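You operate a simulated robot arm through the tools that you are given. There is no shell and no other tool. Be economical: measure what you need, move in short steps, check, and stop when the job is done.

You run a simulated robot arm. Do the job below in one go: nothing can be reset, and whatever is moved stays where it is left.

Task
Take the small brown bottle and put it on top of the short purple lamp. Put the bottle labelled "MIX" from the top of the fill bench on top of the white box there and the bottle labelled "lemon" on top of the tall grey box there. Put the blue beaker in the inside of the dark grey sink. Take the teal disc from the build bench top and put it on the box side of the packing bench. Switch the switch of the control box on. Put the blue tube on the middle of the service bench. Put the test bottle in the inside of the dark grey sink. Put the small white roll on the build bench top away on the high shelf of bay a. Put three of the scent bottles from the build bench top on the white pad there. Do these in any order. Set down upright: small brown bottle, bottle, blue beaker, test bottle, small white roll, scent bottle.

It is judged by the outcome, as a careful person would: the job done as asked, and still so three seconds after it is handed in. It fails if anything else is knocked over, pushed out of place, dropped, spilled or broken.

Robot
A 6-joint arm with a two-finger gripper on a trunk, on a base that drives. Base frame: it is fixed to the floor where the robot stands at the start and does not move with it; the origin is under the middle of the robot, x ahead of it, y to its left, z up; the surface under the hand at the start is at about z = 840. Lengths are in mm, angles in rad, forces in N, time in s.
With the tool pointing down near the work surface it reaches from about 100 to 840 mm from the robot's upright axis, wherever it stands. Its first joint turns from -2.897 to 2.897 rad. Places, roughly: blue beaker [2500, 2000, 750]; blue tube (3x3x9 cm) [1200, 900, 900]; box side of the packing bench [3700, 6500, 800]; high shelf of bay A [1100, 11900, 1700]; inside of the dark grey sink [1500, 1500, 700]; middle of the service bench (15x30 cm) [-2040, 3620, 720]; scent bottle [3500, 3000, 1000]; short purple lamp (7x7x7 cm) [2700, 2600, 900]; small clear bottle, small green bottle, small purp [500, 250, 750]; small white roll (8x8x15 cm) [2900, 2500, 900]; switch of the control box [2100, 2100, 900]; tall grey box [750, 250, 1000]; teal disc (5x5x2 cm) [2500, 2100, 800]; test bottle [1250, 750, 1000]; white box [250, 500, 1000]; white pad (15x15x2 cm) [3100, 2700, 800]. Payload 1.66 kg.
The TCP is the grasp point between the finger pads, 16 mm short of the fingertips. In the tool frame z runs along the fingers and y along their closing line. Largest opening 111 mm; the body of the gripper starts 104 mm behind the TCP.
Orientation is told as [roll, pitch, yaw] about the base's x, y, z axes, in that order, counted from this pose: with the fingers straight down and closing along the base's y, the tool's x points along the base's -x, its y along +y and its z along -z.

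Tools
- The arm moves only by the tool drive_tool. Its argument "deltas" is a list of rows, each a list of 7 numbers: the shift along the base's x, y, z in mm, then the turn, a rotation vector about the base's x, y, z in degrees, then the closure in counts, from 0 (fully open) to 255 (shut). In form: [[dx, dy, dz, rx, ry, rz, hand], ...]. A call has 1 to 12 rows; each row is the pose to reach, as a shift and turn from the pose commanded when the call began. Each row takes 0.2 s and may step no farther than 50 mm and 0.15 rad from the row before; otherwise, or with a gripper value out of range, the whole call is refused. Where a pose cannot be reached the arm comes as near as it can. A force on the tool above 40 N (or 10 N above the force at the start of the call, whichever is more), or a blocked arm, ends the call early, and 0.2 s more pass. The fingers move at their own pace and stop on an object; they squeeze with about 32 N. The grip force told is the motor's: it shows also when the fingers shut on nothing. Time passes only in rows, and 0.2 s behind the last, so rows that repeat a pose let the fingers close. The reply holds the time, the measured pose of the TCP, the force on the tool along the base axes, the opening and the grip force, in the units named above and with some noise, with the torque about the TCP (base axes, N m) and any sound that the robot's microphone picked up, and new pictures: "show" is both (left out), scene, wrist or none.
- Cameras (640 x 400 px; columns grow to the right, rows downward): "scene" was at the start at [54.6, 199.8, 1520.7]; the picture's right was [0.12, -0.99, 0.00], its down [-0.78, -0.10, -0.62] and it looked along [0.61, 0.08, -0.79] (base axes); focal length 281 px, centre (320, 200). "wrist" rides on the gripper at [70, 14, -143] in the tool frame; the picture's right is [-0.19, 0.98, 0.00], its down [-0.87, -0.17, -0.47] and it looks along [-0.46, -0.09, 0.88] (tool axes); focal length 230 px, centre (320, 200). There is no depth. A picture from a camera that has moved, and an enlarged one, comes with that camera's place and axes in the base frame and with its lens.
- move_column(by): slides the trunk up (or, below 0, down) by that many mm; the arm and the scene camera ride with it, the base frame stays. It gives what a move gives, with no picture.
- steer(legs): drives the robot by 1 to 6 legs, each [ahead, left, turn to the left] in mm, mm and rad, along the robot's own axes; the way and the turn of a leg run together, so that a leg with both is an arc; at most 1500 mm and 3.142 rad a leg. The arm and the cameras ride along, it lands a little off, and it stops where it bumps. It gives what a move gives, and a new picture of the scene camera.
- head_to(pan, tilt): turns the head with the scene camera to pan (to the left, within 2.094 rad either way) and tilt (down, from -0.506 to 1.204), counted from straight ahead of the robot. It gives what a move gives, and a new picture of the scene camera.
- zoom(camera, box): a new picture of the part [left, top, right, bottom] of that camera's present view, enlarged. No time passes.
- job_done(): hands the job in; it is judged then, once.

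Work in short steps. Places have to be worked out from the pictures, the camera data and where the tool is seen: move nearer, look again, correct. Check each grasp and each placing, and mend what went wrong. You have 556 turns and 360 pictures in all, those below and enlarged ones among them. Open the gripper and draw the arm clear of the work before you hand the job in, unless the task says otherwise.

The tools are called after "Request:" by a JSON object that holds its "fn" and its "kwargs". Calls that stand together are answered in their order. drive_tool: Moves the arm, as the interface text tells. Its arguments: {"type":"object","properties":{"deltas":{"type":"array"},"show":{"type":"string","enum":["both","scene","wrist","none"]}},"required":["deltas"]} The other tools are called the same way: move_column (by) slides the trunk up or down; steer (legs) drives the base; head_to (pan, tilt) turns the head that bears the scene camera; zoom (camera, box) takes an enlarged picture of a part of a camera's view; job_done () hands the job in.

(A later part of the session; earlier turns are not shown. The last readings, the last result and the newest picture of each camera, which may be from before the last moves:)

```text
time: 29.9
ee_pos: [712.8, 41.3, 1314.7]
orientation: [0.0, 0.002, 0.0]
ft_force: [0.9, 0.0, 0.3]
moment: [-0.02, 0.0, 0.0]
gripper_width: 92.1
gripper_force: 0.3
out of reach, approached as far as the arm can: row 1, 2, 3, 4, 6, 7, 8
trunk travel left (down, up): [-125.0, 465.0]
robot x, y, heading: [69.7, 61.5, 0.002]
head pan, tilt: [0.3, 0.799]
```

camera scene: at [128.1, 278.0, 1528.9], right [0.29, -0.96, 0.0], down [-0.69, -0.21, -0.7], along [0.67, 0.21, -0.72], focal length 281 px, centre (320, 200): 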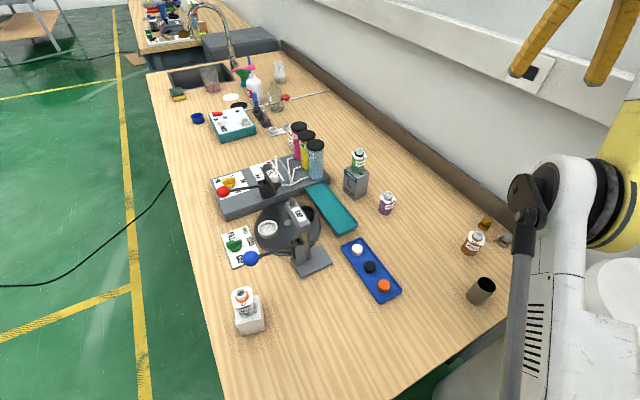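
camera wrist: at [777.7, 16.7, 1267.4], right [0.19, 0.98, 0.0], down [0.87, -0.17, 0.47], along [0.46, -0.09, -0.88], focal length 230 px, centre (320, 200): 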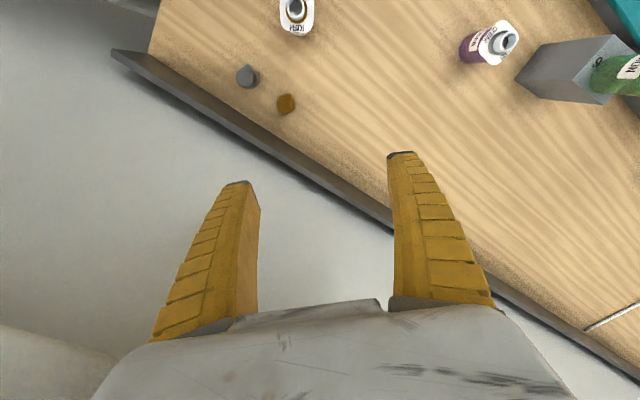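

The arm is slowly coming inward though. Keep pushing radially inward toward the shoulder over more rows.

Request:
{"fn": "drive_tool", "kwargs": {"deltas": [[-36, 0, -28, 0, 0, 0, 45], [-72, 2, -56, 0, 0, 0, 45], [-108, 3, -84, 0, 0, 0, 45], [-144, 4, -112, 0, 0, 0, 45], [-180, 5, -140, 0, 0, 0, 45], [-216, 6, -168, 0, 0, 0, 45], [-216, 6, -168, 0, 0, 0, 45], [-216, 6, -168, 0, 0, 0, 45], [-216, 6, -168, 0, 0, 0, 45]], "show": "scene"}}

```text
time: 31.9
ee_pos: [734.5, 36.5, 1223.7]
orientation: [0.0, 0.002, -0.001]
ft_force: [-0.2, -0.2, -0.5]
moment: [-0.02, 0.0, -0.02]
gripper_width: 92.3
gripper_force: 1.0
out of reach, approached as far as the arm can: row 1, 2, 3, 4, 5, 6, 7, 8, 9
trunk travel left (down, up): [-125.0, 465.0]
robot x, y, heading: [68.8, 60.6, -0.004]
head pan, tilt: [0.3, 0.799]
camera scene: at [127.7, 278.2, 1529.0], right [0.3, -0.96, 0.0], down [-0.69, -0.21, -0.7], along [0.67, 0.21, -0.72], focal length 281 px, centre (320, 200)
```

scene: 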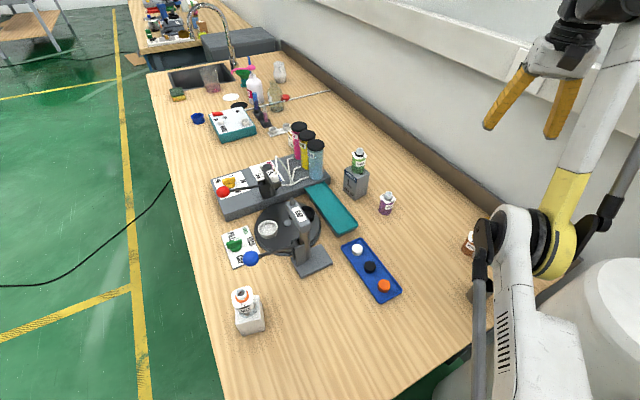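

Probe which single directions are reachable from here; the per-row flags will tell.

Request:
{"fn": "drive_tool", "kwargs": {"deltas": [[0, 0, 0, 0, 0, 0, 45], [0, 0, 15, 0, 0, 0, 45], [0, 0, -15, 0, 0, 0, 45], [15, 0, 0, 0, 0, 0, 45], [-15, 0, 0, 0, 0, 0, 45], [0, 15, 0, 0, 0, 0, 45], [0, -15, 0, 0, 0, 0, 45], [0, 0, 0, 0, 6, 0, 45], [0, 0, 0, 0, -2, 0, 45], [0, 0, 0, 0, 0, 6, 45], [0, 0, 0, 6, 0, 0, 45], [0, 0, 0, 0, 0, 0, 45]], "show": "none"}}

```text
time: 34.5
ee_pos: [734.4, 33.1, 1224.9]
orientation: [0.0, 0.001, 0.002]
ft_force: [0.6, 0.3, 0.4]
moment: [0.01, 0.0, 0.01]
gripper_width: 92.5
gripper_force: 0.3
out of reach, approached as far as the arm can: row 3, 5, 6, 7, 9, 10, 11, 12
trunk travel left (down, up): [-125.0, 465.0]
robot x, y, heading: [75.4, 64.1, -0.0]
head pan, tilt: [0.3, 0.799]
```

The arm has flipped to an "elbow-down" branch: outward/up works, inward/down doesn't. I'll turn the base so the arm points along open space over the bench, then stretch and come down to flip the elbow back.

Request:
{"fn": "steer", "kwargs": {"legs": [[0, 0, 0.75]]}}

```text
time: 36.9
ee_pos: [580.3, 491.5, 1224.4]
orientation: [0.001, 0.002, 0.742]
ft_force: [-0.3, -0.2, 0.5]
moment: [0.02, -0.01, 0.0]
gripper_width: 92.3
gripper_force: 0.4
trunk travel left (down, up): [-125.0, 465.0]
robot x, y, heading: [70.4, 65.9, 0.745]
head pan, tilt: [0.3, 0.799]
camera scene: at [-32.5, 260.4, 1529.0], right [0.86, -0.5, 0.0], down [-0.36, -0.62, -0.7], along [0.35, 0.6, -0.72], focal length 281 px, centre (320, 200)
```

scene: 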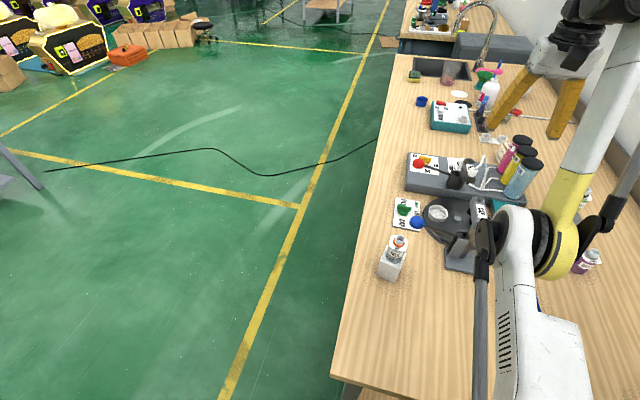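

Now push outward to full stretch, then downward while stretched, then inward, staying above z≈1100.

Request:
{"fn": "drive_tool", "kwargs": {"deltas": [[36, 30, 0, 0, 0, 0, 45], [72, 60, 0, 0, 0, 0, 45], [108, 90, 0, 0, 0, 0, 45], [144, 120, 0, 0, 0, 0, 45], [144, 120, -40, 0, 0, 0, 45], [144, 120, -80, 0, 0, 0, 45], [108, 90, -95, 0, 0, 0, 45], [72, 60, -100, 0, 0, 0, 45], [36, 30, -100, 0, 0, 0, 45], [0, 0, -100, 0, 0, 0, 45]], "show": "scene"}}

```text
time: 39.1
ee_pos: [627.1, 534.1, 1179.6]
orientation: [0.0, 0.002, 0.744]
ft_force: [-0.1, -0.1, -0.4]
moment: [-0.03, -0.01, 0.0]
gripper_width: 92.4
gripper_force: 0.6
out of reach, approached as far as the arm can: row 3, 4, 5, 6, 7, 8, 9, 10
trunk travel left (down, up): [-125.0, 465.0]
robot x, y, heading: [68.3, 62.2, 0.74]
head pan, tilt: [0.3, 0.799]
camera scene: at [-32.3, 260.4, 1529.0], right [0.86, -0.5, 0.0], down [-0.36, -0.62, -0.7], along [0.35, 0.6, -0.72], focal length 281 px, centre (320, 200)
```

scene: 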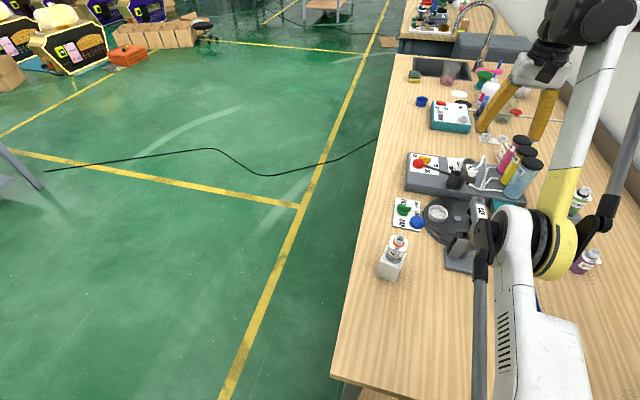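

Still elbow-down. This time stretch only just to the limit, then make the downward move tangentially along the reach limit and then come in.

Request:
{"fn": "drive_tool", "kwargs": {"deltas": [[23, 19, 0, 0, 0, 0, 45], [45, 38, 0, 0, 0, 0, 45], [46, 39, 0, 0, 0, 0, 45], [53, 45, -47, 0, 0, 0, 45], [57, 48, -90, 0, 0, 0, 45], [38, 32, -115, 0, 0, 0, 45], [8, 6, -120, 0, 0, 0, 45], [-23, -19, -120, 0, 0, 0, 45]], "show": "scene"}}

```text
time: 40.9
ee_pos: [673.2, 567.4, 1114.2]
orientation: [0.0, 0.001, 0.744]
ft_force: [-0.6, 0.4, -1.0]
moment: [-0.02, -0.03, 0.0]
gripper_width: 92.3
gripper_force: 0.6
out of reach, approached as far as the arm can: row 2, 3, 6, 7, 8
trunk travel left (down, up): [-125.0, 465.0]
robot x, y, heading: [68.6, 60.9, 0.742]
head pan, tilt: [0.3, 0.799]
camera scene: at [-33.0, 259.9, 1529.1], right [0.86, -0.5, 0.0], down [-0.36, -0.62, -0.7], along [0.35, 0.6, -0.72], focal length 281 px, centre (320, 200)
```

scene: 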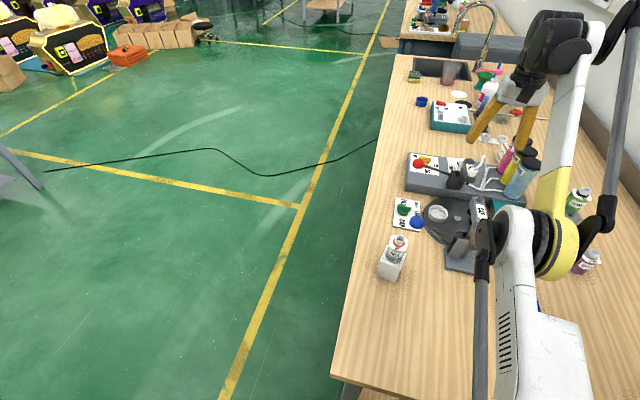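

Still the same branch. Try hopping just outside/inside the reach limit several times; the flags will show if the elbow flips.

Request:
{"fn": "drive_tool", "kwargs": {"deltas": [[15, 13, 0, 0, 0, 0, 45], [-8, -6, -15, 0, 0, 0, 45], [17, 14, -10, 0, 0, 0, 45], [-8, -6, -25, 0, 0, 0, 45], [19, 16, -10, 0, 0, 0, 45], [-8, -6, -25, 0, 0, 0, 45], [21, 18, -10, 0, 0, 0, 45], [-8, -6, -25, 0, 0, 0, 45], [23, 19, -10, 0, 0, 0, 45], [-8, -6, -25, 0, 0, 0, 45], [26, 22, 0, 0, 0, 0, 45], [-8, -6, -20, 0, 0, 0, 45]], "show": "none"}}

```text
refused: row 11 steps farther than a row can; nothing moved
```

Request:
{"fn": "drive_tool", "kwargs": {"deltas": [[15, 13, 0, 0, 0, 0, 45], [-8, -6, -15, 0, 0, 0, 45], [17, 14, -10, 0, 0, 0, 45], [-8, -6, -25, 0, 0, 0, 45], [19, 16, -10, 0, 0, 0, 45], [-8, -6, -25, 0, 0, 0, 45], [21, 18, -10, 0, 0, 0, 45], [-8, -6, -25, 0, 0, 0, 45], [23, 19, -10, 0, 0, 0, 45], [-8, -6, -25, 0, 0, 0, 45], [23, 19, 0, 0, 0, 0, 45], [-8, -6, -20, 0, 0, 0, 45]], "show": "none"}}

```text
time: 43.5
ee_pos: [667.7, 564.3, 1093.8]
orientation: [0.001, 0.002, 0.744]
ft_force: [0.1, -0.2, -0.1]
moment: [0.01, 0.05, 0.0]
gripper_width: 92.0
gripper_force: 0.4
out of reach, approached as far as the arm can: row 2, 4, 6, 7, 8, 9, 10, 11
trunk travel left (down, up): [-125.0, 465.0]
robot x, y, heading: [74.3, 60.6, 0.744]
head pan, tilt: [0.3, 0.799]
```

The last inward row was reachable — the elbow flipped back. Continue retracting inward.

Request:
{"fn": "drive_tool", "kwargs": {"deltas": [[-30, -25, 0, 0, 0, 0, 45], [-60, -50, 0, 0, 0, 0, 45], [-90, -75, 0, 0, 0, 0, 45], [-120, -100, 0, 0, 0, 0, 45], [-150, -125, 10, 0, 0, 0, 45]], "show": "none"}}

```text
time: 44.7
ee_pos: [518.0, 437.5, 1103.8]
orientation: [-0.002, 0.003, 0.745]
ft_force: [-0.2, 1.2, 0.6]
moment: [0.0, -0.02, -0.01]
gripper_width: 92.4
gripper_force: 0.2
trunk travel left (down, up): [-125.0, 465.0]
robot x, y, heading: [69.7, 62.3, 0.743]
head pan, tilt: [0.3, 0.799]
```

Recovered. Keep within ~780 mm reach from now on. Move over PEACH with the current yaw.

Request:
{"fn": "drive_tool", "kwargs": {"deltas": [[18, -43, 0, 0, 0, 0, 45], [36, -86, 0, 0, 0, 0, 45], [53, -130, 0, 0, 0, 0, 45], [71, -173, 0, 0, 0, 0, 45], [89, -216, 0, 0, 0, 0, 45], [107, -259, 0, 0, 0, 0, 45], [125, -302, 0, 0, 0, 0, 45], [142, -346, 0, 0, 0, 0, 45], [160, -389, 0, 0, 0, 0, 45], [178, -432, 0, 0, 0, 0, 45], [178, -432, -50, 0, 0, 0, 45], [178, -432, -100, 0, 0, 0, 45]]}}

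```text
time: 47.3
ee_pos: [697.4, 3.5, 1004.3]
orientation: [0.0, 0.001, 0.745]
ft_force: [-0.4, 0.0, 0.1]
moment: [-0.02, -0.04, 0.0]
gripper_width: 92.3
gripper_force: 0.1
trunk travel left (down, up): [-125.0, 465.0]
robot x, y, heading: [71.3, 65.1, 0.746]
head pan, tilt: [0.3, 0.799]
camera scene: at [-31.9, 260.4, 1529.0], right [0.86, -0.5, 0.0], down [-0.36, -0.62, -0.7], along [0.35, 0.6, -0.72], focal length 281 px, centre (320, 200)
camera wrist: at [636.2, -33.8, 1147.4], right [-0.53, 0.85, 0.0], down [0.75, 0.46, 0.47], along [0.4, 0.25, -0.88], focal length 230 px, centre (320, 200)
```

scene: 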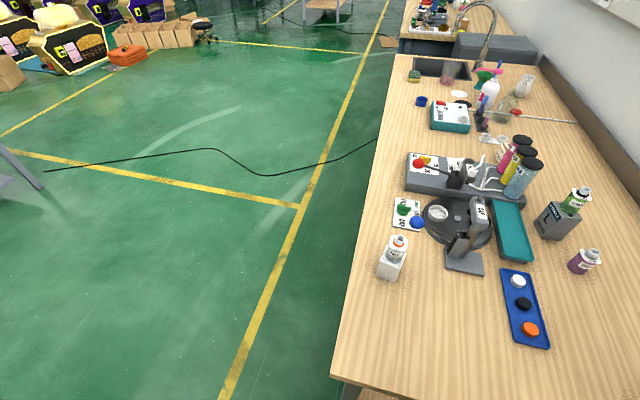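
wrist: 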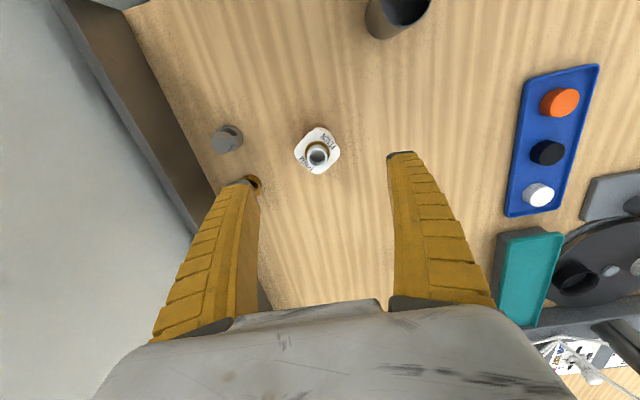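

Peach neck ≈(698,2); amber stopper is ~50 mm away from the finger. Descend with narrower opening and grasp.

Request:
{"fn": "drive_tool", "kwargs": {"deltas": [[3, 0, -45, 0, 0, 0, 90], [3, 0, -90, 0, 0, 0, 90], [3, 0, -135, 0, 0, 0, 90], [3, 0, -135, 0, 0, 0, 90], [3, 0, -135, 0, 0, 0, 255], [3, 0, -135, 0, 0, 0, 255], [3, 0, -135, 0, 0, 0, 255]], "show": "wrist"}}

```text
time: 48.9
ee_pos: [698.5, 8.4, 868.9]
orientation: [0.0, 0.003, 0.743]
ft_force: [-0.7, -1.7, 6.1]
moment: [-0.12, 0.15, 0.02]
gripper_width: 35.7
gripper_force: 31.9
trunk travel left (down, up): [-125.0, 465.0]
robot x, y, heading: [68.9, 62.9, 0.74]
head pan, tilt: [0.3, 0.799]
camera wrist: at [637.7, -30.0, 1011.6], right [-0.53, 0.85, 0.0], down [0.75, 0.46, 0.47], along [0.4, 0.25, -0.88], focal length 230 px, centre (320, 200)
```

wrist: 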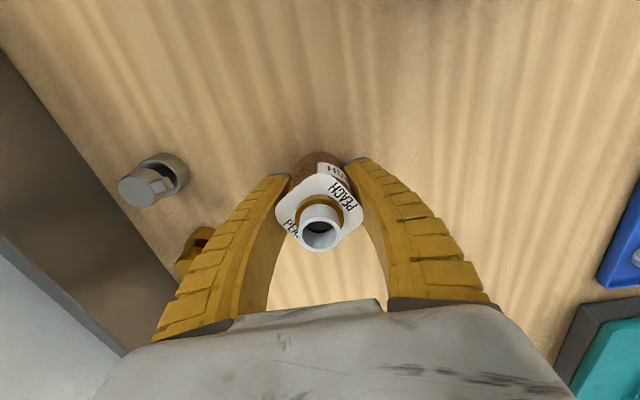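

Grip firm. Lift and retract the bottle to a compact carry pose.

Request:
{"fn": "drive_tool", "kwargs": {"deltas": [[0, 0, 45, 0, 0, 0, 255], [0, 0, 90, 0, 0, 0, 255], [0, 0, 140, 0, 0, 0, 255], [-25, 20, 175, 0, 0, 0, 255], [-60, 48, 195, 0, 0, 0, 255], [-98, 77, 205, 0, 0, 0, 255], [-137, 107, 205, 0, 0, 0, 255], [-176, 138, 205, 0, 0, 0, 255], [-215, 169, 205, 0, 0, 0, 255], [-254, 200, 205, 0, 0, 0, 255], [-293, 231, 205, 0, 0, 0, 255], [-332, 262, 205, 0, 0, 0, 255]], "show": "none"}}

Request:
{"fn": "head_to", "kwargs": {"pan": 0.2, "tilt": 0.3}}

```text
time: 51.5
ee_pos: [368.6, 272.4, 1074.5]
orientation: [0.001, 0.002, 0.744]
ft_force: [-0.8, -0.7, 0.0]
moment: [-0.02, -0.02, 0.02]
gripper_width: 34.0
gripper_force: 31.7
trunk travel left (down, up): [-125.0, 465.0]
robot x, y, heading: [69.0, 62.0, 0.747]
head pan, tilt: [0.3, 0.799]
```

```text
time: 52.4
ee_pos: [370.0, 272.0, 1074.0]
orientation: [-0.002, 0.001, 0.744]
ft_force: [0.2, 0.0, -0.7]
moment: [0.01, 0.02, -0.03]
gripper_width: 34.0
gripper_force: 32.3
trunk travel left (down, up): [-125.0, 465.0]
robot x, y, heading: [72.6, 65.2, 0.741]
head pan, tilt: [0.201, 0.3]
camera scene: at [-18.3, 266.3, 1573.3], right [0.81, -0.59, 0.0], down [-0.17, -0.24, -0.95], along [0.56, 0.77, -0.3], focal length 281 px, centre (320, 200)
```

scene: 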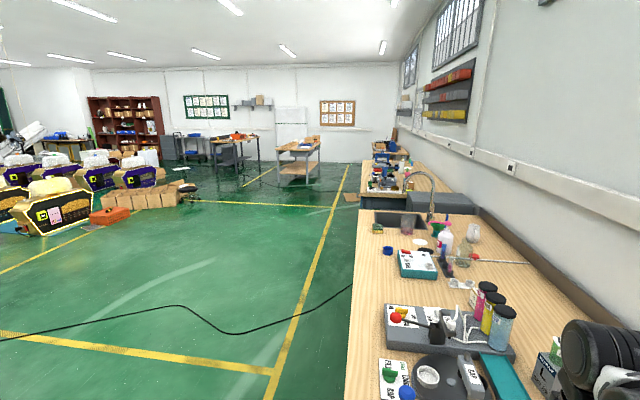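

Let me enlarge the view of the far bench area and shelves.

Request:
{"fn": "zoom", "kwargs": {"camera": "scene", "box": [350, 140, 480, 270]}}

Request:
{"fn": "zoom", "kwargs": {"camera": "scene", "box": [70, 80, 340, 220]}}

```text
3.08 times, centred on (415, 205) of scene
camera zoom: at [-18.3, 266.3, 1573.3], right [0.81, -0.59, 0.0], down [-0.17, -0.24, -0.95], along [0.56, 0.77, -0.3], focal length 865 px, centre (28, 185)
```

zoom: 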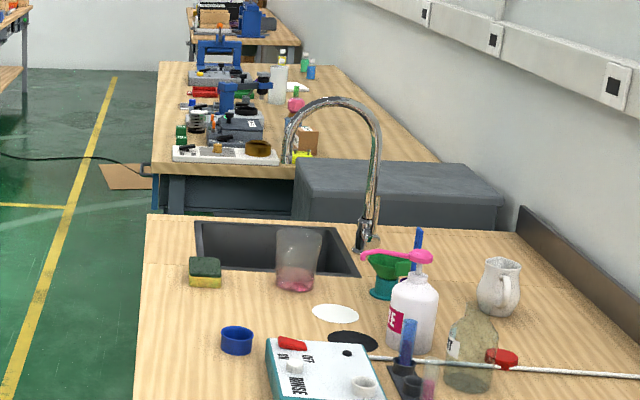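

```text
2.37 times, centred on (205, 150) of scene
camera zoom: at [-18.3, 266.3, 1573.3], right [0.81, -0.59, 0.0], down [-0.17, -0.24, -0.95], along [0.56, 0.77, -0.3], focal length 667 px, centre (593, 318)
```

zoom: 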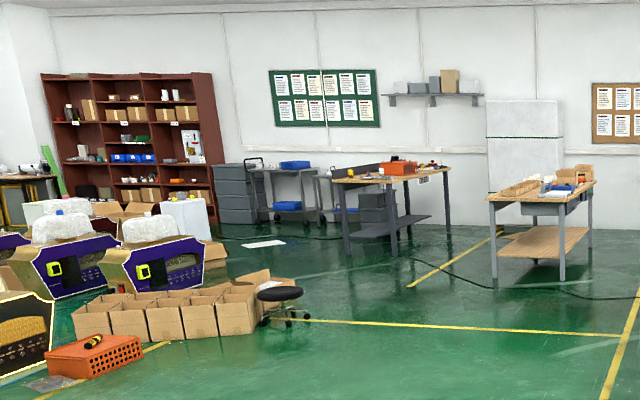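

Drive: first sidestep left clear of the fill bench, then ahead along its side toward the build bench.

Request:
{"fn": "steer", "kwargs": {"legs": [[-20, 620, 0], [1500, 0, 0], [1000, 0, 0]]}}

```text
time: 67.6
ee_pos: [1707.8, 2470.8, 1074.8]
orientation: [-0.001, 0.001, 0.811]
ft_force: [-1.1, -1.1, -0.2]
moment: [-0.03, 0.0, 0.02]
gripper_width: 33.3
gripper_force: 32.0
trunk travel left (down, up): [-125.0, 465.0]
robot x, y, heading: [1424.1, 2245.5, 0.813]
head pan, tilt: [0.201, 0.3]
camera scene: at [1321.4, 2439.0, 1573.3], right [0.85, -0.53, 0.0], down [-0.16, -0.25, -0.96], along [0.51, 0.81, -0.3], focal length 281 px, centre (320, 200)
```

scene: 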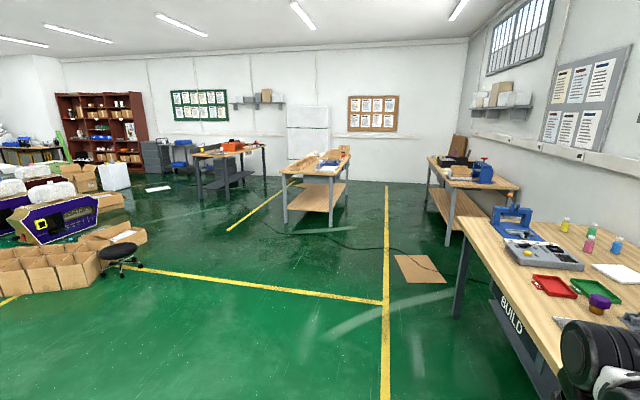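

I'm beside the "BUILD" bench. Turn the head toward it.

Request:
{"fn": "head_to", "kwargs": {"pan": -0.7, "tilt": 0.6}}

```text
time: 68.8
ee_pos: [1707.8, 2470.0, 1074.7]
orientation: [0.002, 0.002, 0.811]
ft_force: [0.3, -0.1, 0.2]
moment: [-0.02, 0.03, -0.04]
gripper_width: 33.7
gripper_force: 32.0
trunk travel left (down, up): [-125.0, 465.0]
robot x, y, heading: [1425.5, 2246.1, 0.816]
head pan, tilt: [-0.7, 0.6]
camera scene: at [1359.6, 2369.6, 1545.9], right [0.11, -0.99, 0.0], down [-0.56, -0.06, -0.83], along [0.82, 0.09, -0.56], focal length 281 px, centre (320, 200)
```

scene: 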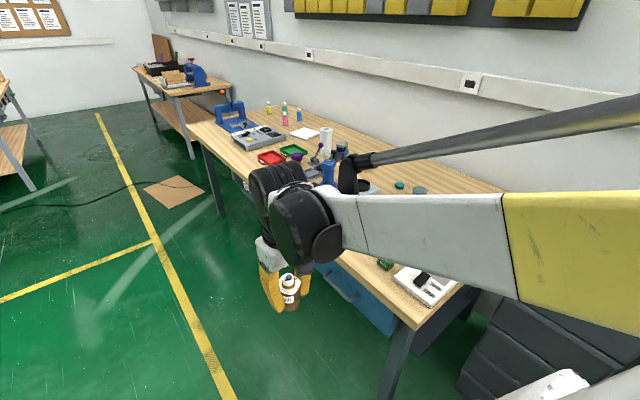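

The arm blocks the view. Raise the hand, drive ahead 900 mm and turn right to face the bench.

Request:
{"fn": "drive_tool", "kwargs": {"deltas": [[0, 0, 45, 0, 0, 0, 255], [0, 0, 90, 0, 0, 0, 255], [0, 0, 120, 0, 0, 0, 255]], "show": "none"}}

Request:
{"fn": "steer", "kwargs": {"legs": [[900, 0, 0], [0, 0, -1.6]]}}

```text
time: 69.6
ee_pos: [1706.7, 2471.4, 1196.4]
orientation: [0.001, 0.002, 0.814]
ft_force: [0.8, 0.1, -1.3]
moment: [0.0, -0.02, 0.0]
gripper_width: 33.3
gripper_force: 31.5
trunk travel left (down, up): [-125.0, 465.0]
robot x, y, heading: [1426.5, 2243.9, 0.814]
head pan, tilt: [-0.7, 0.6]
```

```text
time: 78.2
ee_pos: [2275.9, 2611.1, 1196.6]
orientation: [0.0, 0.004, -0.768]
ft_force: [0.4, -0.3, -0.9]
moment: [0.04, 0.0, 0.01]
gripper_width: 33.5
gripper_force: 31.9
trunk travel left (down, up): [-125.0, 465.0]
robot x, y, heading: [2049.7, 2895.2, -0.766]
head pan, tilt: [-0.7, 0.6]
camera scene: at [2176.5, 2961.1, 1545.9], right [-0.99, -0.1, 0.0], down [-0.06, 0.56, -0.83], along [0.08, -0.82, -0.56], focal length 281 px, centre (320, 200)
```

scene: 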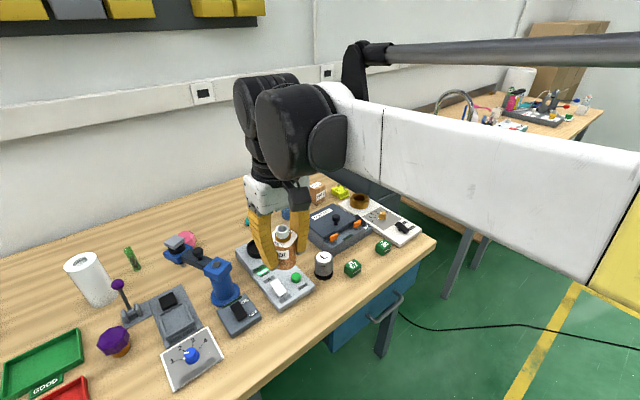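

Look straight and left across the bench.

Request:
{"fn": "head_to", "kwargs": {"pan": 0.0, "tilt": 0.75}}

Request:
{"fn": "head_to", "kwargs": {"pan": 0.6, "tilt": 0.65}}

```text
time: 79.3
ee_pos: [2275.5, 2613.1, 1197.1]
orientation: [-0.001, 0.004, -0.767]
ft_force: [0.1, 0.6, -0.4]
moment: [-0.01, 0.02, 0.0]
gripper_width: 33.5
gripper_force: 32.0
trunk travel left (down, up): [-125.0, 465.0]
robot x, y, heading: [2049.4, 2901.2, -0.772]
head pan, tilt: [0.0, 0.75]
camera scene: at [2227.0, 2991.4, 1533.0], right [-0.7, -0.72, 0.0], down [-0.49, 0.47, -0.73], along [0.53, -0.51, -0.68], focal length 281 px, centre (320, 200)
```

scene: 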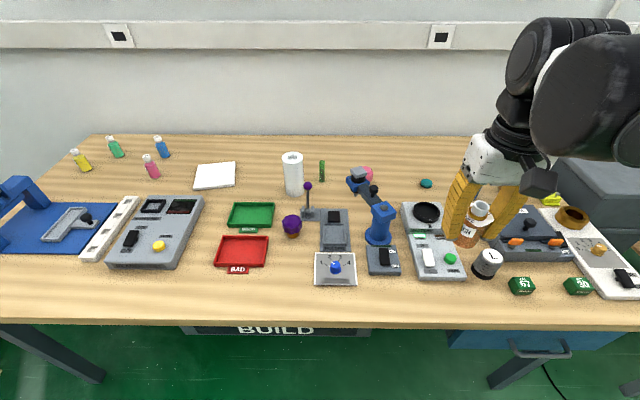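

```text
time: 80.3
ee_pos: [2275.8, 2611.8, 1196.0]
orientation: [-0.001, 0.002, -0.767]
ft_force: [0.2, 0.7, -1.2]
moment: [-0.03, 0.02, 0.01]
gripper_width: 33.6
gripper_force: 31.7
trunk travel left (down, up): [-125.0, 465.0]
robot x, y, heading: [2051.2, 2900.5, -0.764]
head pan, tilt: [0.6, 0.649]
camera scene: at [2253.1, 3034.5, 1541.6], right [-0.17, -0.99, 0.0], down [-0.6, 0.1, -0.8], along [0.79, -0.13, -0.6], focal length 281 px, centre (320, 200)
```

scene: 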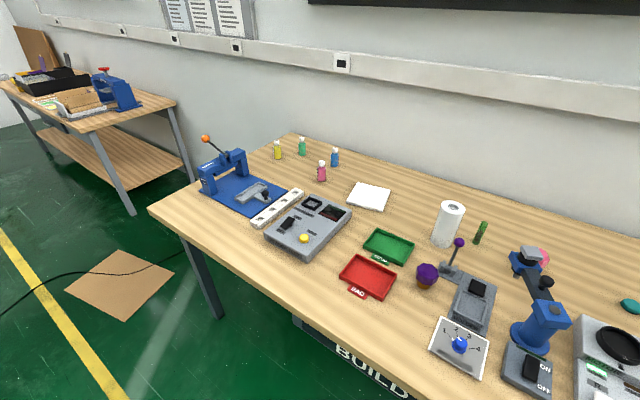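

Zoom in on the bench items.

Request:
{"fn": "zoom", "kwargs": {"camera": "scene", "box": [380, 190, 640, 400]}}

Request:
{"fn": "zoom", "kwargs": {"camera": "scene", "box": [190, 130, 400, 300]}}

Request:
{"fn": "head_to", "kwargs": {"pan": -0.1, "tilt": 0.85}}

Request:
{"fn": "zoom", "kwargs": {"camera": "scene", "box": [220, 120, 420, 270]}}

Request:
{"fn": "zoom", "kwargs": {"camera": "scene", "box": [400, 100, 640, 280]}}

```text
1.90 times, centred on (510, 295) of scene
camera zoom: at [2253.1, 3034.5, 1541.6], right [-0.17, -0.99, 0.0], down [-0.6, 0.1, -0.8], along [0.79, -0.13, -0.6], focal length 536 px, centre (-42, 19)
```

zoom: 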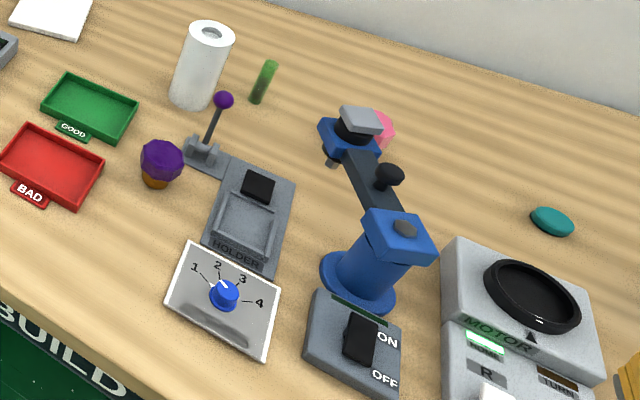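

```text
2.35 times, centred on (295, 215) of scene
camera zoom: at [2253.1, 3034.5, 1541.6], right [-0.17, -0.99, 0.0], down [-0.6, 0.1, -0.8], along [0.79, -0.13, -0.6], focal length 662 px, centre (379, 165)
```

zoom: 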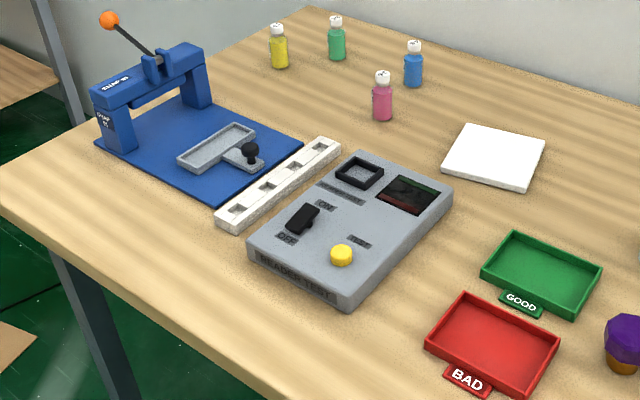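

```text
time: 81.4
ee_pos: [2275.5, 2613.0, 1195.7]
orientation: [0.001, 0.001, -0.767]
ft_force: [-0.9, 0.1, 0.3]
moment: [-0.02, 0.0, 0.02]
gripper_width: 33.3
gripper_force: 32.4
trunk travel left (down, up): [-125.0, 465.0]
robot x, y, heading: [2048.9, 2898.5, -0.768]
head pan, tilt: [-0.099, 0.85]
camera scene: at [2218.1, 2989.5, 1525.0], right [-0.76, -0.65, 0.0], down [-0.49, 0.57, -0.66], along [0.43, -0.5, -0.75], focal length 281 px, centre (320, 200)
```

scene: 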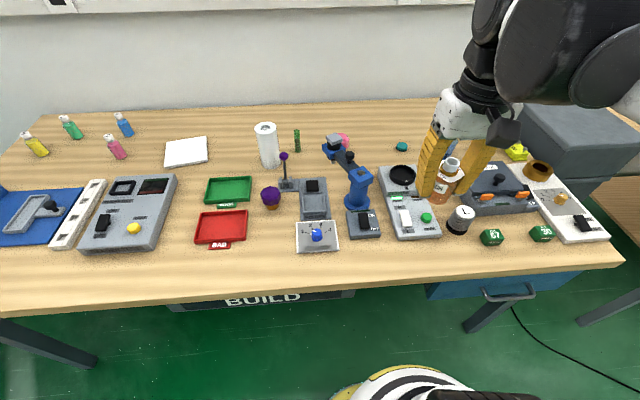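

```text
2.67 times, centred on (320, 195) of scene
camera zoom: at [2218.1, 2989.5, 1525.0], right [-0.76, -0.65, 0.0], down [-0.49, 0.57, -0.66], along [0.43, -0.5, -0.75], focal length 750 px, centre (320, 213)
```

zoom: 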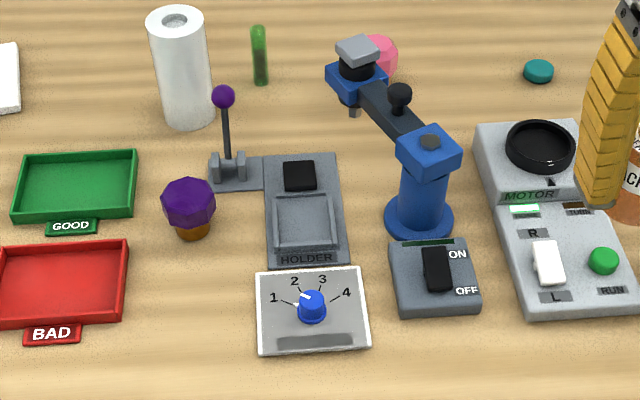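

```text
2.22 times, centred on (520, 190) of scene
camera zoom: at [2218.1, 2989.5, 1525.0], right [-0.76, -0.65, 0.0], down [-0.49, 0.57, -0.66], along [0.43, -0.5, -0.75], focal length 625 px, centre (-124, 222)
```

zoom: 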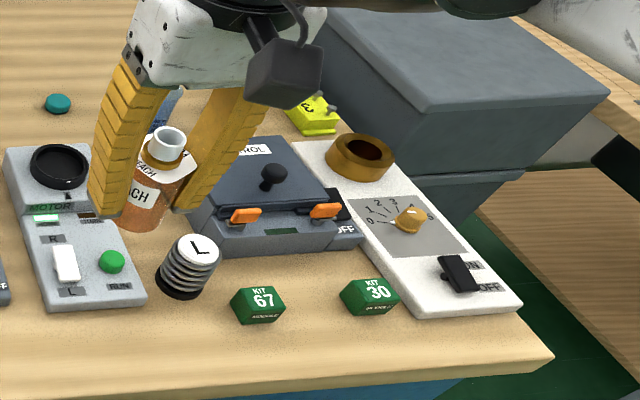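

Lamp estimated at ≈(2720,2643), top ~z 900. Carry the brown bottle over, staying at z≈1100.

Request:
{"fn": "drive_tool", "kwargs": {"deltas": [[35, 2, -30, 0, 0, 0, 255], [75, 5, -55, 0, 0, 0, 255], [115, 8, -75, 0, 0, 0, 255], [160, 11, -90, 0, 0, 0, 255], [205, 14, -96, 0, 0, 0, 255], [250, 17, -96, 0, 0, 0, 255], [295, 20, -96, 0, 0, 0, 255], [340, 23, -96, 0, 0, 0, 255], [385, 26, -96, 0, 0, 0, 255], [425, 28, -96, 0, 0, 0, 255], [425, 28, -96, 0, 0, 0, 255]]}}

```text
time: 83.8
ee_pos: [2699.7, 2638.9, 1100.1]
orientation: [0.001, 0.001, -0.769]
ft_force: [-1.1, -0.6, -0.7]
moment: [0.0, 0.02, 0.03]
gripper_width: 33.3
gripper_force: 32.0
trunk travel left (down, up): [-125.0, 465.0]
robot x, y, heading: [2049.5, 2897.6, -0.767]
head pan, tilt: [-0.099, 0.85]
camera scene: at [2218.0, 2989.5, 1525.0], right [-0.76, -0.65, 0.0], down [-0.49, 0.57, -0.66], along [0.43, -0.5, -0.75], focal length 281 px, centre (320, 200)
camera wrist: at [2660.1, 2697.6, 1243.0], right [0.82, 0.57, 0.0], down [0.51, -0.72, 0.47], along [0.27, -0.39, -0.88], focal length 230 px, centre (320, 200)
```

scene: 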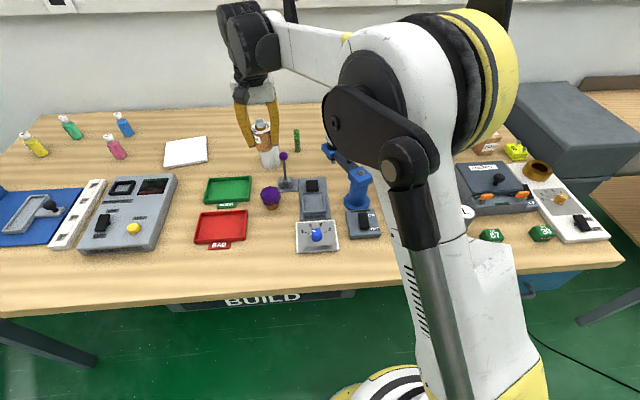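
wrist: 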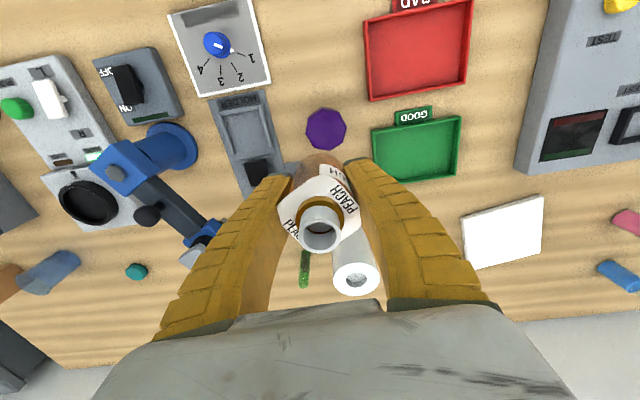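

Lamp appears nearly below, at ≈(2705,2646). Zoom for its shape and center.

Request:
{"fn": "zoom", "kwargs": {"camera": "wrist", "box": [270, 80, 390, 200]}}

Request:
{"fn": "zoom", "kwargs": {"camera": "scene", "box": [220, 100, 320, 240]}}

```text
3.33 times, centred on (330, 140) of wrist
camera zoom: at [2660.1, 2697.6, 1243.0], right [0.82, 0.57, 0.0], down [0.51, -0.72, 0.47], along [0.27, -0.39, -0.88], focal length 767 px, centre (287, 400)
```

zoom: 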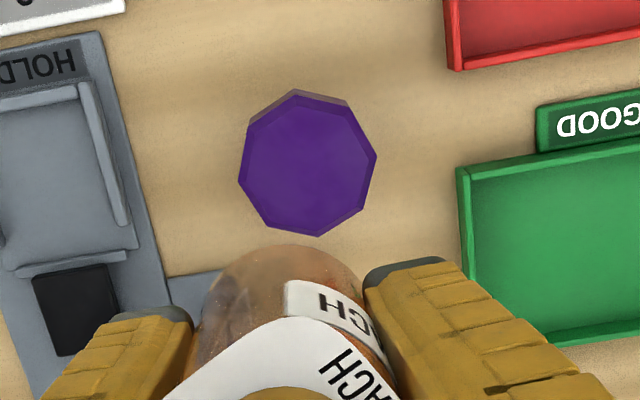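

```text
2.86 times, centred on (270, 170) of scene
camera zoom: at [2218.0, 2989.5, 1525.0], right [-0.76, -0.65, 0.0], down [-0.49, 0.57, -0.66], along [0.43, -0.5, -0.75], focal length 804 px, centre (463, 286)
```

zoom: 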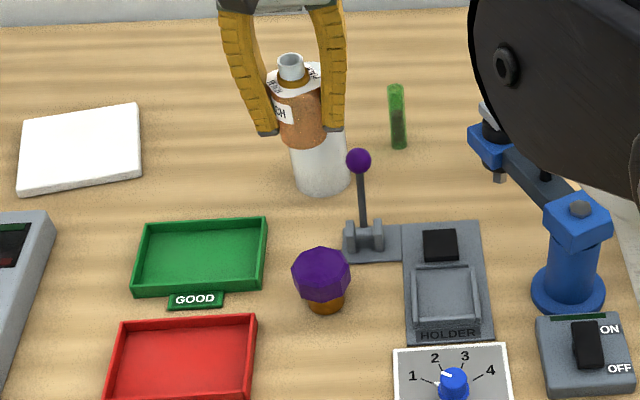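

Flat purple top centred ≈(2705,2647), ~58 mm wide, z≈908. Align and lower to just above.

Request:
{"fn": "drive_tool", "kwargs": {"deltas": [[5, 8, -40, 0, 0, 0, 255], [5, 8, -80, 0, 0, 0, 255], [5, 8, -120, 0, 0, 0, 255], [5, 8, -145, 0, 0, 0, 255], [5, 8, -145, 0, 0, 0, 255]], "show": "none"}}

Request:
{"fn": "zoom", "kwargs": {"camera": "wrist", "box": [250, 80, 410, 240]}}

Request:
{"fn": "zoom", "kwargs": {"camera": "scene", "box": [220, 100, 340, 240]}}

```text
time: 85.0
ee_pos: [2704.8, 2647.2, 954.0]
orientation: [0.0, 0.001, -0.767]
ft_force: [0.0, -0.4, -0.2]
moment: [0.04, -0.03, 0.0]
gripper_width: 33.7
gripper_force: 31.8
trunk travel left (down, up): [-125.0, 465.0]
robot x, y, heading: [2050.7, 2897.8, -0.77]
head pan, tilt: [-0.099, 0.85]
```

```text
2.50 times, centred on (330, 160) of wrist
camera zoom: at [2665.0, 2705.7, 1097.0], right [0.82, 0.57, 0.0], down [0.51, -0.72, 0.47], along [0.27, -0.39, -0.88], focal length 575 px, centre (295, 300)
```

zoom: 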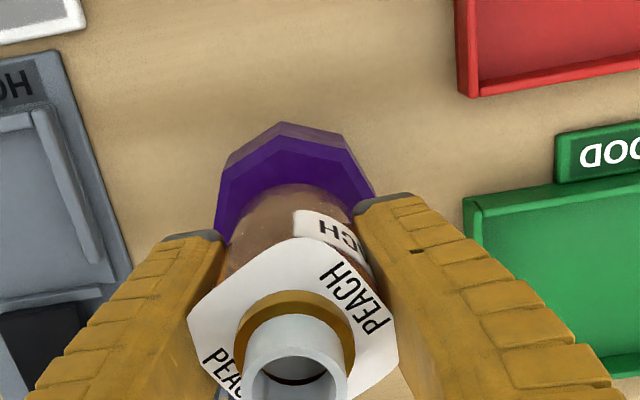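

```text
2.86 times, centred on (280, 170) of scene
camera zoom: at [2218.0, 2989.4, 1525.0], right [-0.76, -0.65, 0.0], down [-0.49, 0.57, -0.66], along [0.43, -0.5, -0.75], focal length 804 px, centre (434, 286)
```

zoom: 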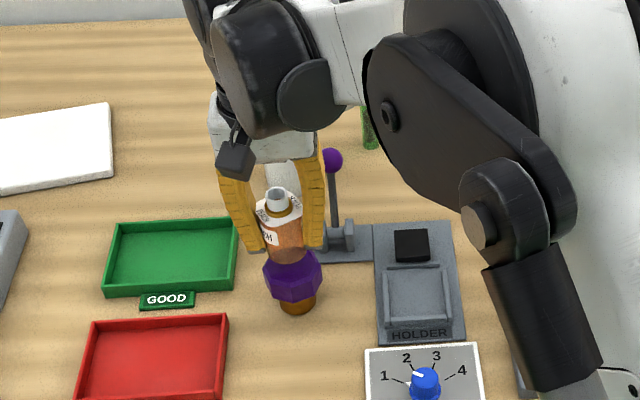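

Centred. Lower slowly to contact.

Request:
{"fn": "drive_tool", "kwargs": {"deltas": [[1, 1, -6, 0, 0, 0, 255], [1, 1, -11, 0, 0, 0, 255], [1, 1, -15, 0, 0, 0, 255], [1, 1, -15, 0, 0, 0, 255]], "show": "none"}}

```text
time: 86.0
ee_pos: [2708.0, 2647.9, 940.1]
orientation: [0.001, 0.001, -0.768]
ft_force: [0.1, -0.5, -0.9]
moment: [-0.02, 0.0, -0.01]
gripper_width: 33.5
gripper_force: 31.5
trunk travel left (down, up): [-125.0, 465.0]
robot x, y, heading: [2051.4, 2899.3, -0.771]
head pan, tilt: [-0.099, 0.85]
```

Request:
{"fn": "drive_tool", "kwargs": {"deltas": [[0, 0, -3, 0, 0, 0, 255], [0, 0, -5, 0, 0, 0, 255], [0, 0, -5, 0, 0, 0, 255]], "show": "none"}}

Request:
{"fn": "zoom", "kwargs": {"camera": "scene", "box": [240, 140, 320, 220]}}

```text
time: 86.8
ee_pos: [2707.6, 2649.6, 934.9]
orientation: [0.001, 0.001, -0.767]
ft_force: [-0.2, 0.0, 0.0]
moment: [-0.02, -0.02, 0.01]
gripper_width: 33.2
gripper_force: 31.3
trunk travel left (down, up): [-125.0, 465.0]
robot x, y, heading: [2048.5, 2896.8, -0.767]
head pan, tilt: [-0.099, 0.85]
```

```text
5.00 times, centred on (280, 180) of scene
camera zoom: at [2218.0, 2989.4, 1525.0], right [-0.76, -0.65, 0.0], down [-0.49, 0.57, -0.66], along [0.43, -0.5, -0.75], focal length 1406 px, centre (520, 300)
```

zoom: 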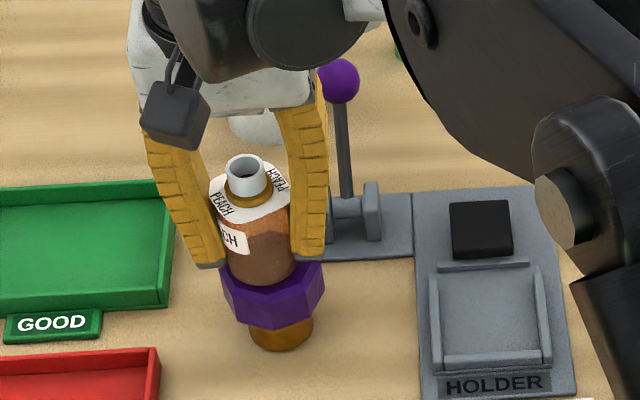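

No contact yet; continue in small steps.

Request:
{"fn": "drive_tool", "kwargs": {"deltas": [[0, 0, -2, 0, 0, 0, 255], [0, 0, -4, 0, 0, 0, 255], [0, 0, -4, 0, 0, 0, 255]], "show": "none"}}

```text
time: 87.6
ee_pos: [2704.3, 2651.4, 932.9]
orientation: [-0.001, -0.002, -0.769]
ft_force: [2.1, -0.1, 18.6]
moment: [0.05, 0.03, -0.03]
gripper_width: 33.4
gripper_force: 32.2
trunk travel left (down, up): [-125.0, 465.0]
robot x, y, heading: [2049.8, 2898.0, -0.775]
head pan, tilt: [-0.099, 0.85]
```

Contact. Release and rise straight up.

Request:
{"fn": "drive_tool", "kwargs": {"deltas": [[0, 0, 2, 0, 0, 0, 220], [0, 0, 2, 0, 0, 0, 160], [0, 0, 2, 0, 0, 0, 90], [0, 0, 2, 0, 0, 0, 90], [0, 0, 45, 0, 0, 0, 90], [0, 0, 90, 0, 0, 0, 90], [0, 0, 135, 0, 0, 0, 90], [0, 0, 160, 0, 0, 0, 60]]}}

Request:
{"fn": "zoom", "kwargs": {"camera": "scene", "box": [240, 140, 320, 220]}}

```text
time: 89.4
ee_pos: [2705.9, 2650.8, 1091.7]
orientation: [0.001, 0.003, -0.768]
ft_force: [-0.3, 0.1, -0.4]
moment: [0.02, 0.02, 0.01]
gripper_width: 86.1
gripper_force: 0.6
trunk travel left (down, up): [-125.0, 465.0]
robot x, y, heading: [2048.1, 2899.9, -0.769]
head pan, tilt: [-0.099, 0.85]
camera scene: at [2217.8, 2989.5, 1525.0], right [-0.76, -0.65, 0.0], down [-0.49, 0.57, -0.66], along [0.43, -0.5, -0.75], focal length 281 px, centre (320, 200)
camera wrist: at [2665.8, 2708.3, 1234.1], right [0.82, 0.57, 0.0], down [0.51, -0.72, 0.47], along [0.27, -0.39, -0.88], focal length 230 px, centre (320, 200)
```

scene: 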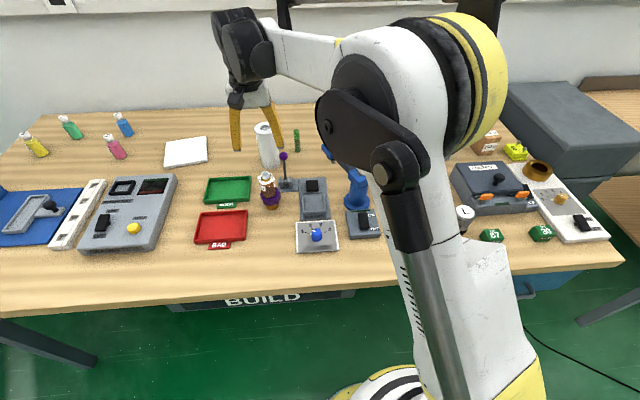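
wrist: 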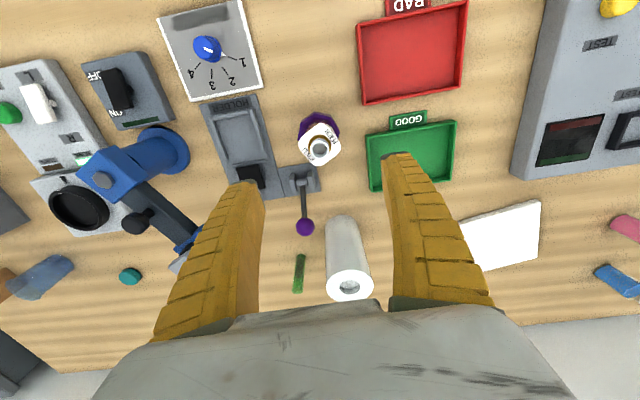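

```text
5.00 times, centred on (280, 180) of scene
camera zoom: at [2217.8, 2989.5, 1525.0], right [-0.76, -0.65, 0.0], down [-0.49, 0.57, -0.66], along [0.43, -0.5, -0.75], focal length 1406 px, centre (520, 300)
```

zoom: 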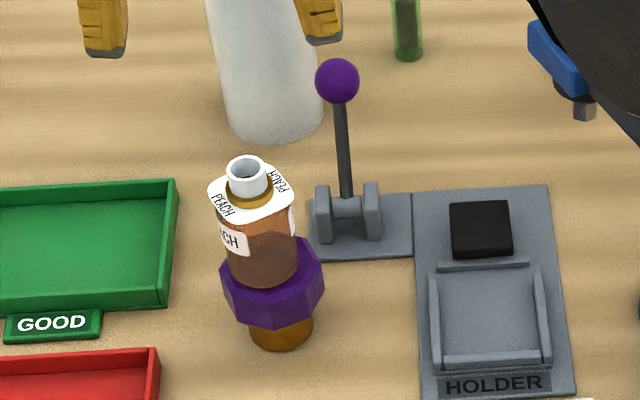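

PEACH stands on the lamp. Next: the scent bottles and pad are farther along; check the base/bench gap to know how close I may drive.

Request:
{"fn": "head_to", "kwargs": {"pan": 0.15, "tilt": 1.2}}

```text
time: 90.2
ee_pos: [2706.4, 2649.7, 1090.6]
orientation: [0.001, 0.001, -0.768]
ft_force: [0.3, -0.4, 0.4]
moment: [0.04, -0.01, -0.01]
gripper_width: 86.2
gripper_force: 0.8
trunk travel left (down, up): [-125.0, 465.0]
robot x, y, heading: [2052.1, 2898.6, -0.767]
head pan, tilt: [0.15, 1.201]
camera scene: at [2213.1, 3016.6, 1501.3], right [-0.58, -0.81, 0.0], down [-0.76, 0.54, -0.36], along [0.3, -0.21, -0.93], focal length 281 px, centre (320, 200)
```

scene: 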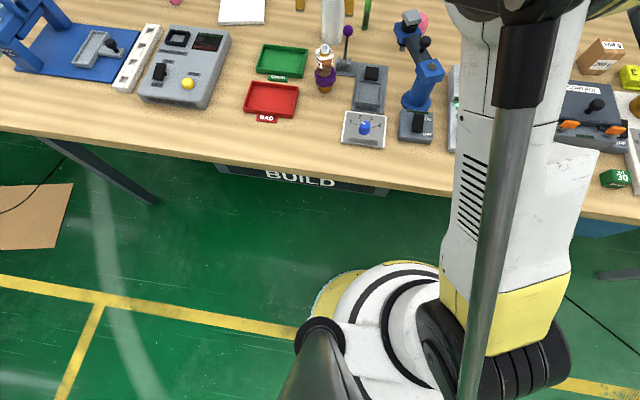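

Base radius ≈245 mm, so I can come ~170 mm closer if needed. First retract the arm, then drive around to the far end of the bench for the rear scent bottles.

Request:
{"fn": "drive_tool", "kwargs": {"deltas": [[-45, 1, 10, 0, 0, 0, 60], [-90, 2, 20, 0, 0, 0, 60], [-135, 3, 30, 0, 0, 0, 60], [-180, 3, 40, 0, 0, 0, 60], [-225, 4, 50, 0, 0, 0, 60], [-270, 4, 60, 0, 0, 0, 60], [-315, 5, 60, 0, 0, 0, 60], [-360, 5, 60, 0, 0, 0, 60], [-400, 6, 60, 0, 0, 0, 60]], "show": "none"}}

Request:
{"fn": "head_to", "kwargs": {"pan": 0.9, "tilt": 0.4}}

```text
time: 92.2
ee_pos: [2304.4, 2655.7, 1153.5]
orientation: [0.0, 0.001, -0.768]
ft_force: [-0.6, 0.4, 0.8]
moment: [-0.04, 0.02, -0.05]
gripper_width: 85.8
gripper_force: 1.4
trunk travel left (down, up): [-125.0, 465.0]
robot x, y, heading: [2049.8, 2898.0, -0.768]
head pan, tilt: [0.15, 1.201]
```

```text
time: 93.3
ee_pos: [2307.3, 2655.2, 1152.8]
orientation: [0.0, 0.002, -0.769]
ft_force: [0.7, -0.1, -0.2]
moment: [-0.01, 0.01, 0.01]
gripper_width: 86.1
gripper_force: 1.0
trunk travel left (down, up): [-125.0, 465.0]
robot x, y, heading: [2051.8, 2895.3, -0.768]
head pan, tilt: [0.901, 0.4]
camera scene: at [2259.3, 3061.2, 1564.0], right [0.13, -0.99, 0.0], down [-0.39, -0.05, -0.92], along [0.91, 0.12, -0.39], focal length 281 px, centre (320, 200)
```

scene: 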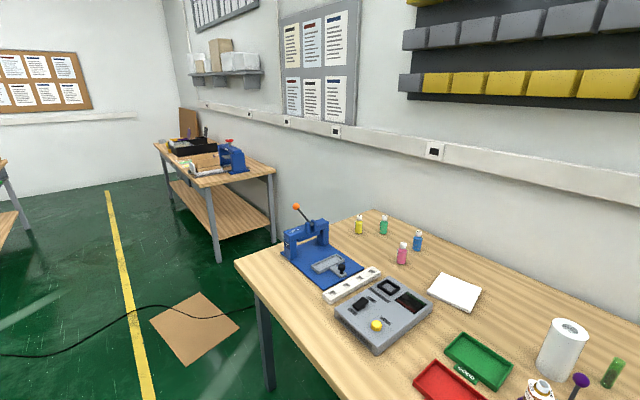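

A cardboard sheet on the floor blocks the far end, so I'll work from the front, coming closer. Drive left 800 mm, then ahead 150 mm.

Request:
{"fn": "steer", "kwargs": {"legs": [[0, 800, 0], [150, 0, 0]]}}

Request:
{"fn": "head_to", "kwargs": {"pan": 0.1, "tilt": 0.75}}

```text
time: 98.5
ee_pos: [2959.4, 3117.0, 1153.3]
orientation: [0.0, 0.002, -0.77]
ft_force: [-0.2, -0.9, -0.2]
moment: [0.0, 0.03, 0.01]
gripper_width: 86.3
gripper_force: 1.0
trunk travel left (down, up): [-125.0, 465.0]
robot x, y, heading: [2704.3, 3359.0, -0.774]
head pan, tilt: [0.901, 0.4]
camera scene: at [2913.1, 3522.6, 1564.1], right [0.13, -0.99, 0.0], down [-0.39, -0.05, -0.92], along [0.91, 0.12, -0.39], focal length 281 px, centre (320, 200)
```

scene: 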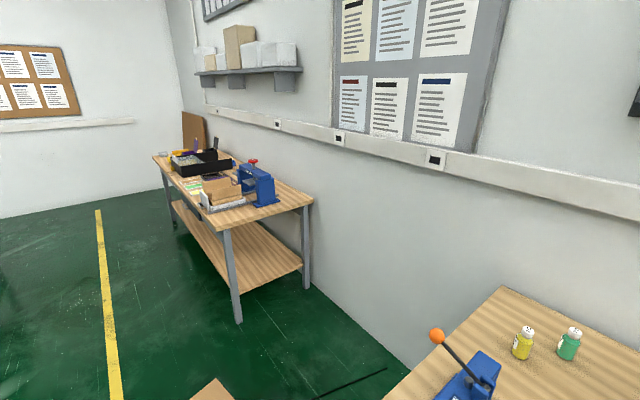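

```text
time: 99.7
ee_pos: [2959.2, 3117.6, 1153.5]
orientation: [0.002, 0.0, -0.769]
ft_force: [0.2, 0.2, -0.1]
moment: [0.02, 0.01, -0.01]
gripper_width: 85.9
gripper_force: 0.3
trunk travel left (down, up): [-125.0, 465.0]
robot x, y, heading: [2702.0, 3360.8, -0.77]
head pan, tilt: [0.099, 0.75]
camera scene: at [2885.6, 3459.7, 1533.0], right [-0.62, -0.78, 0.0], down [-0.53, 0.42, -0.73], along [0.57, -0.45, -0.68], focal length 281 px, centre (320, 200)
```

scene: 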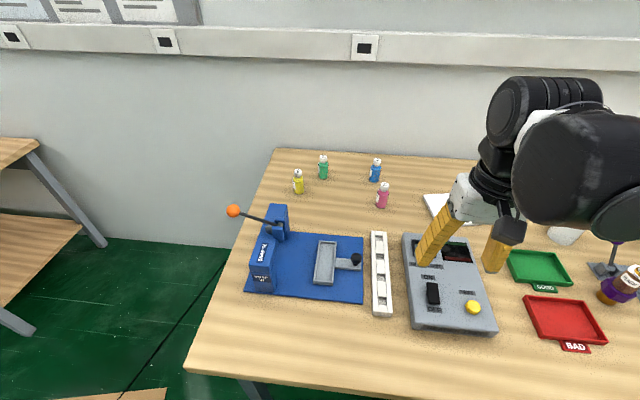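

Zoom on the scent bottles to triangulate.

Request:
{"fn": "zoom", "kwargs": {"camera": "scene", "box": [270, 140, 470, 240]}}

```text
3.20 times, centred on (370, 190) of scene
camera zoom: at [2885.6, 3459.7, 1533.0], right [-0.62, -0.78, 0.0], down [-0.53, 0.42, -0.73], along [0.57, -0.45, -0.68], focal length 900 px, centre (160, 232)
```

zoom: 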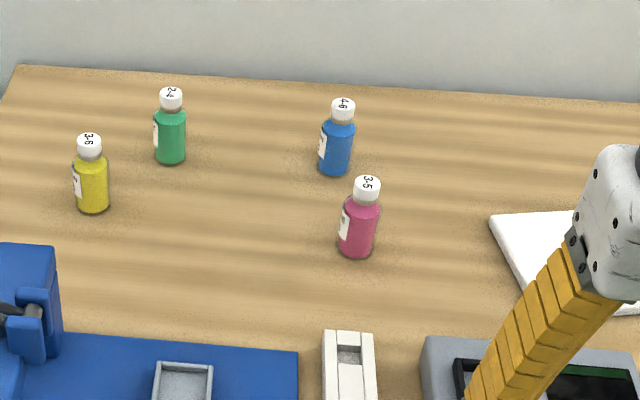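

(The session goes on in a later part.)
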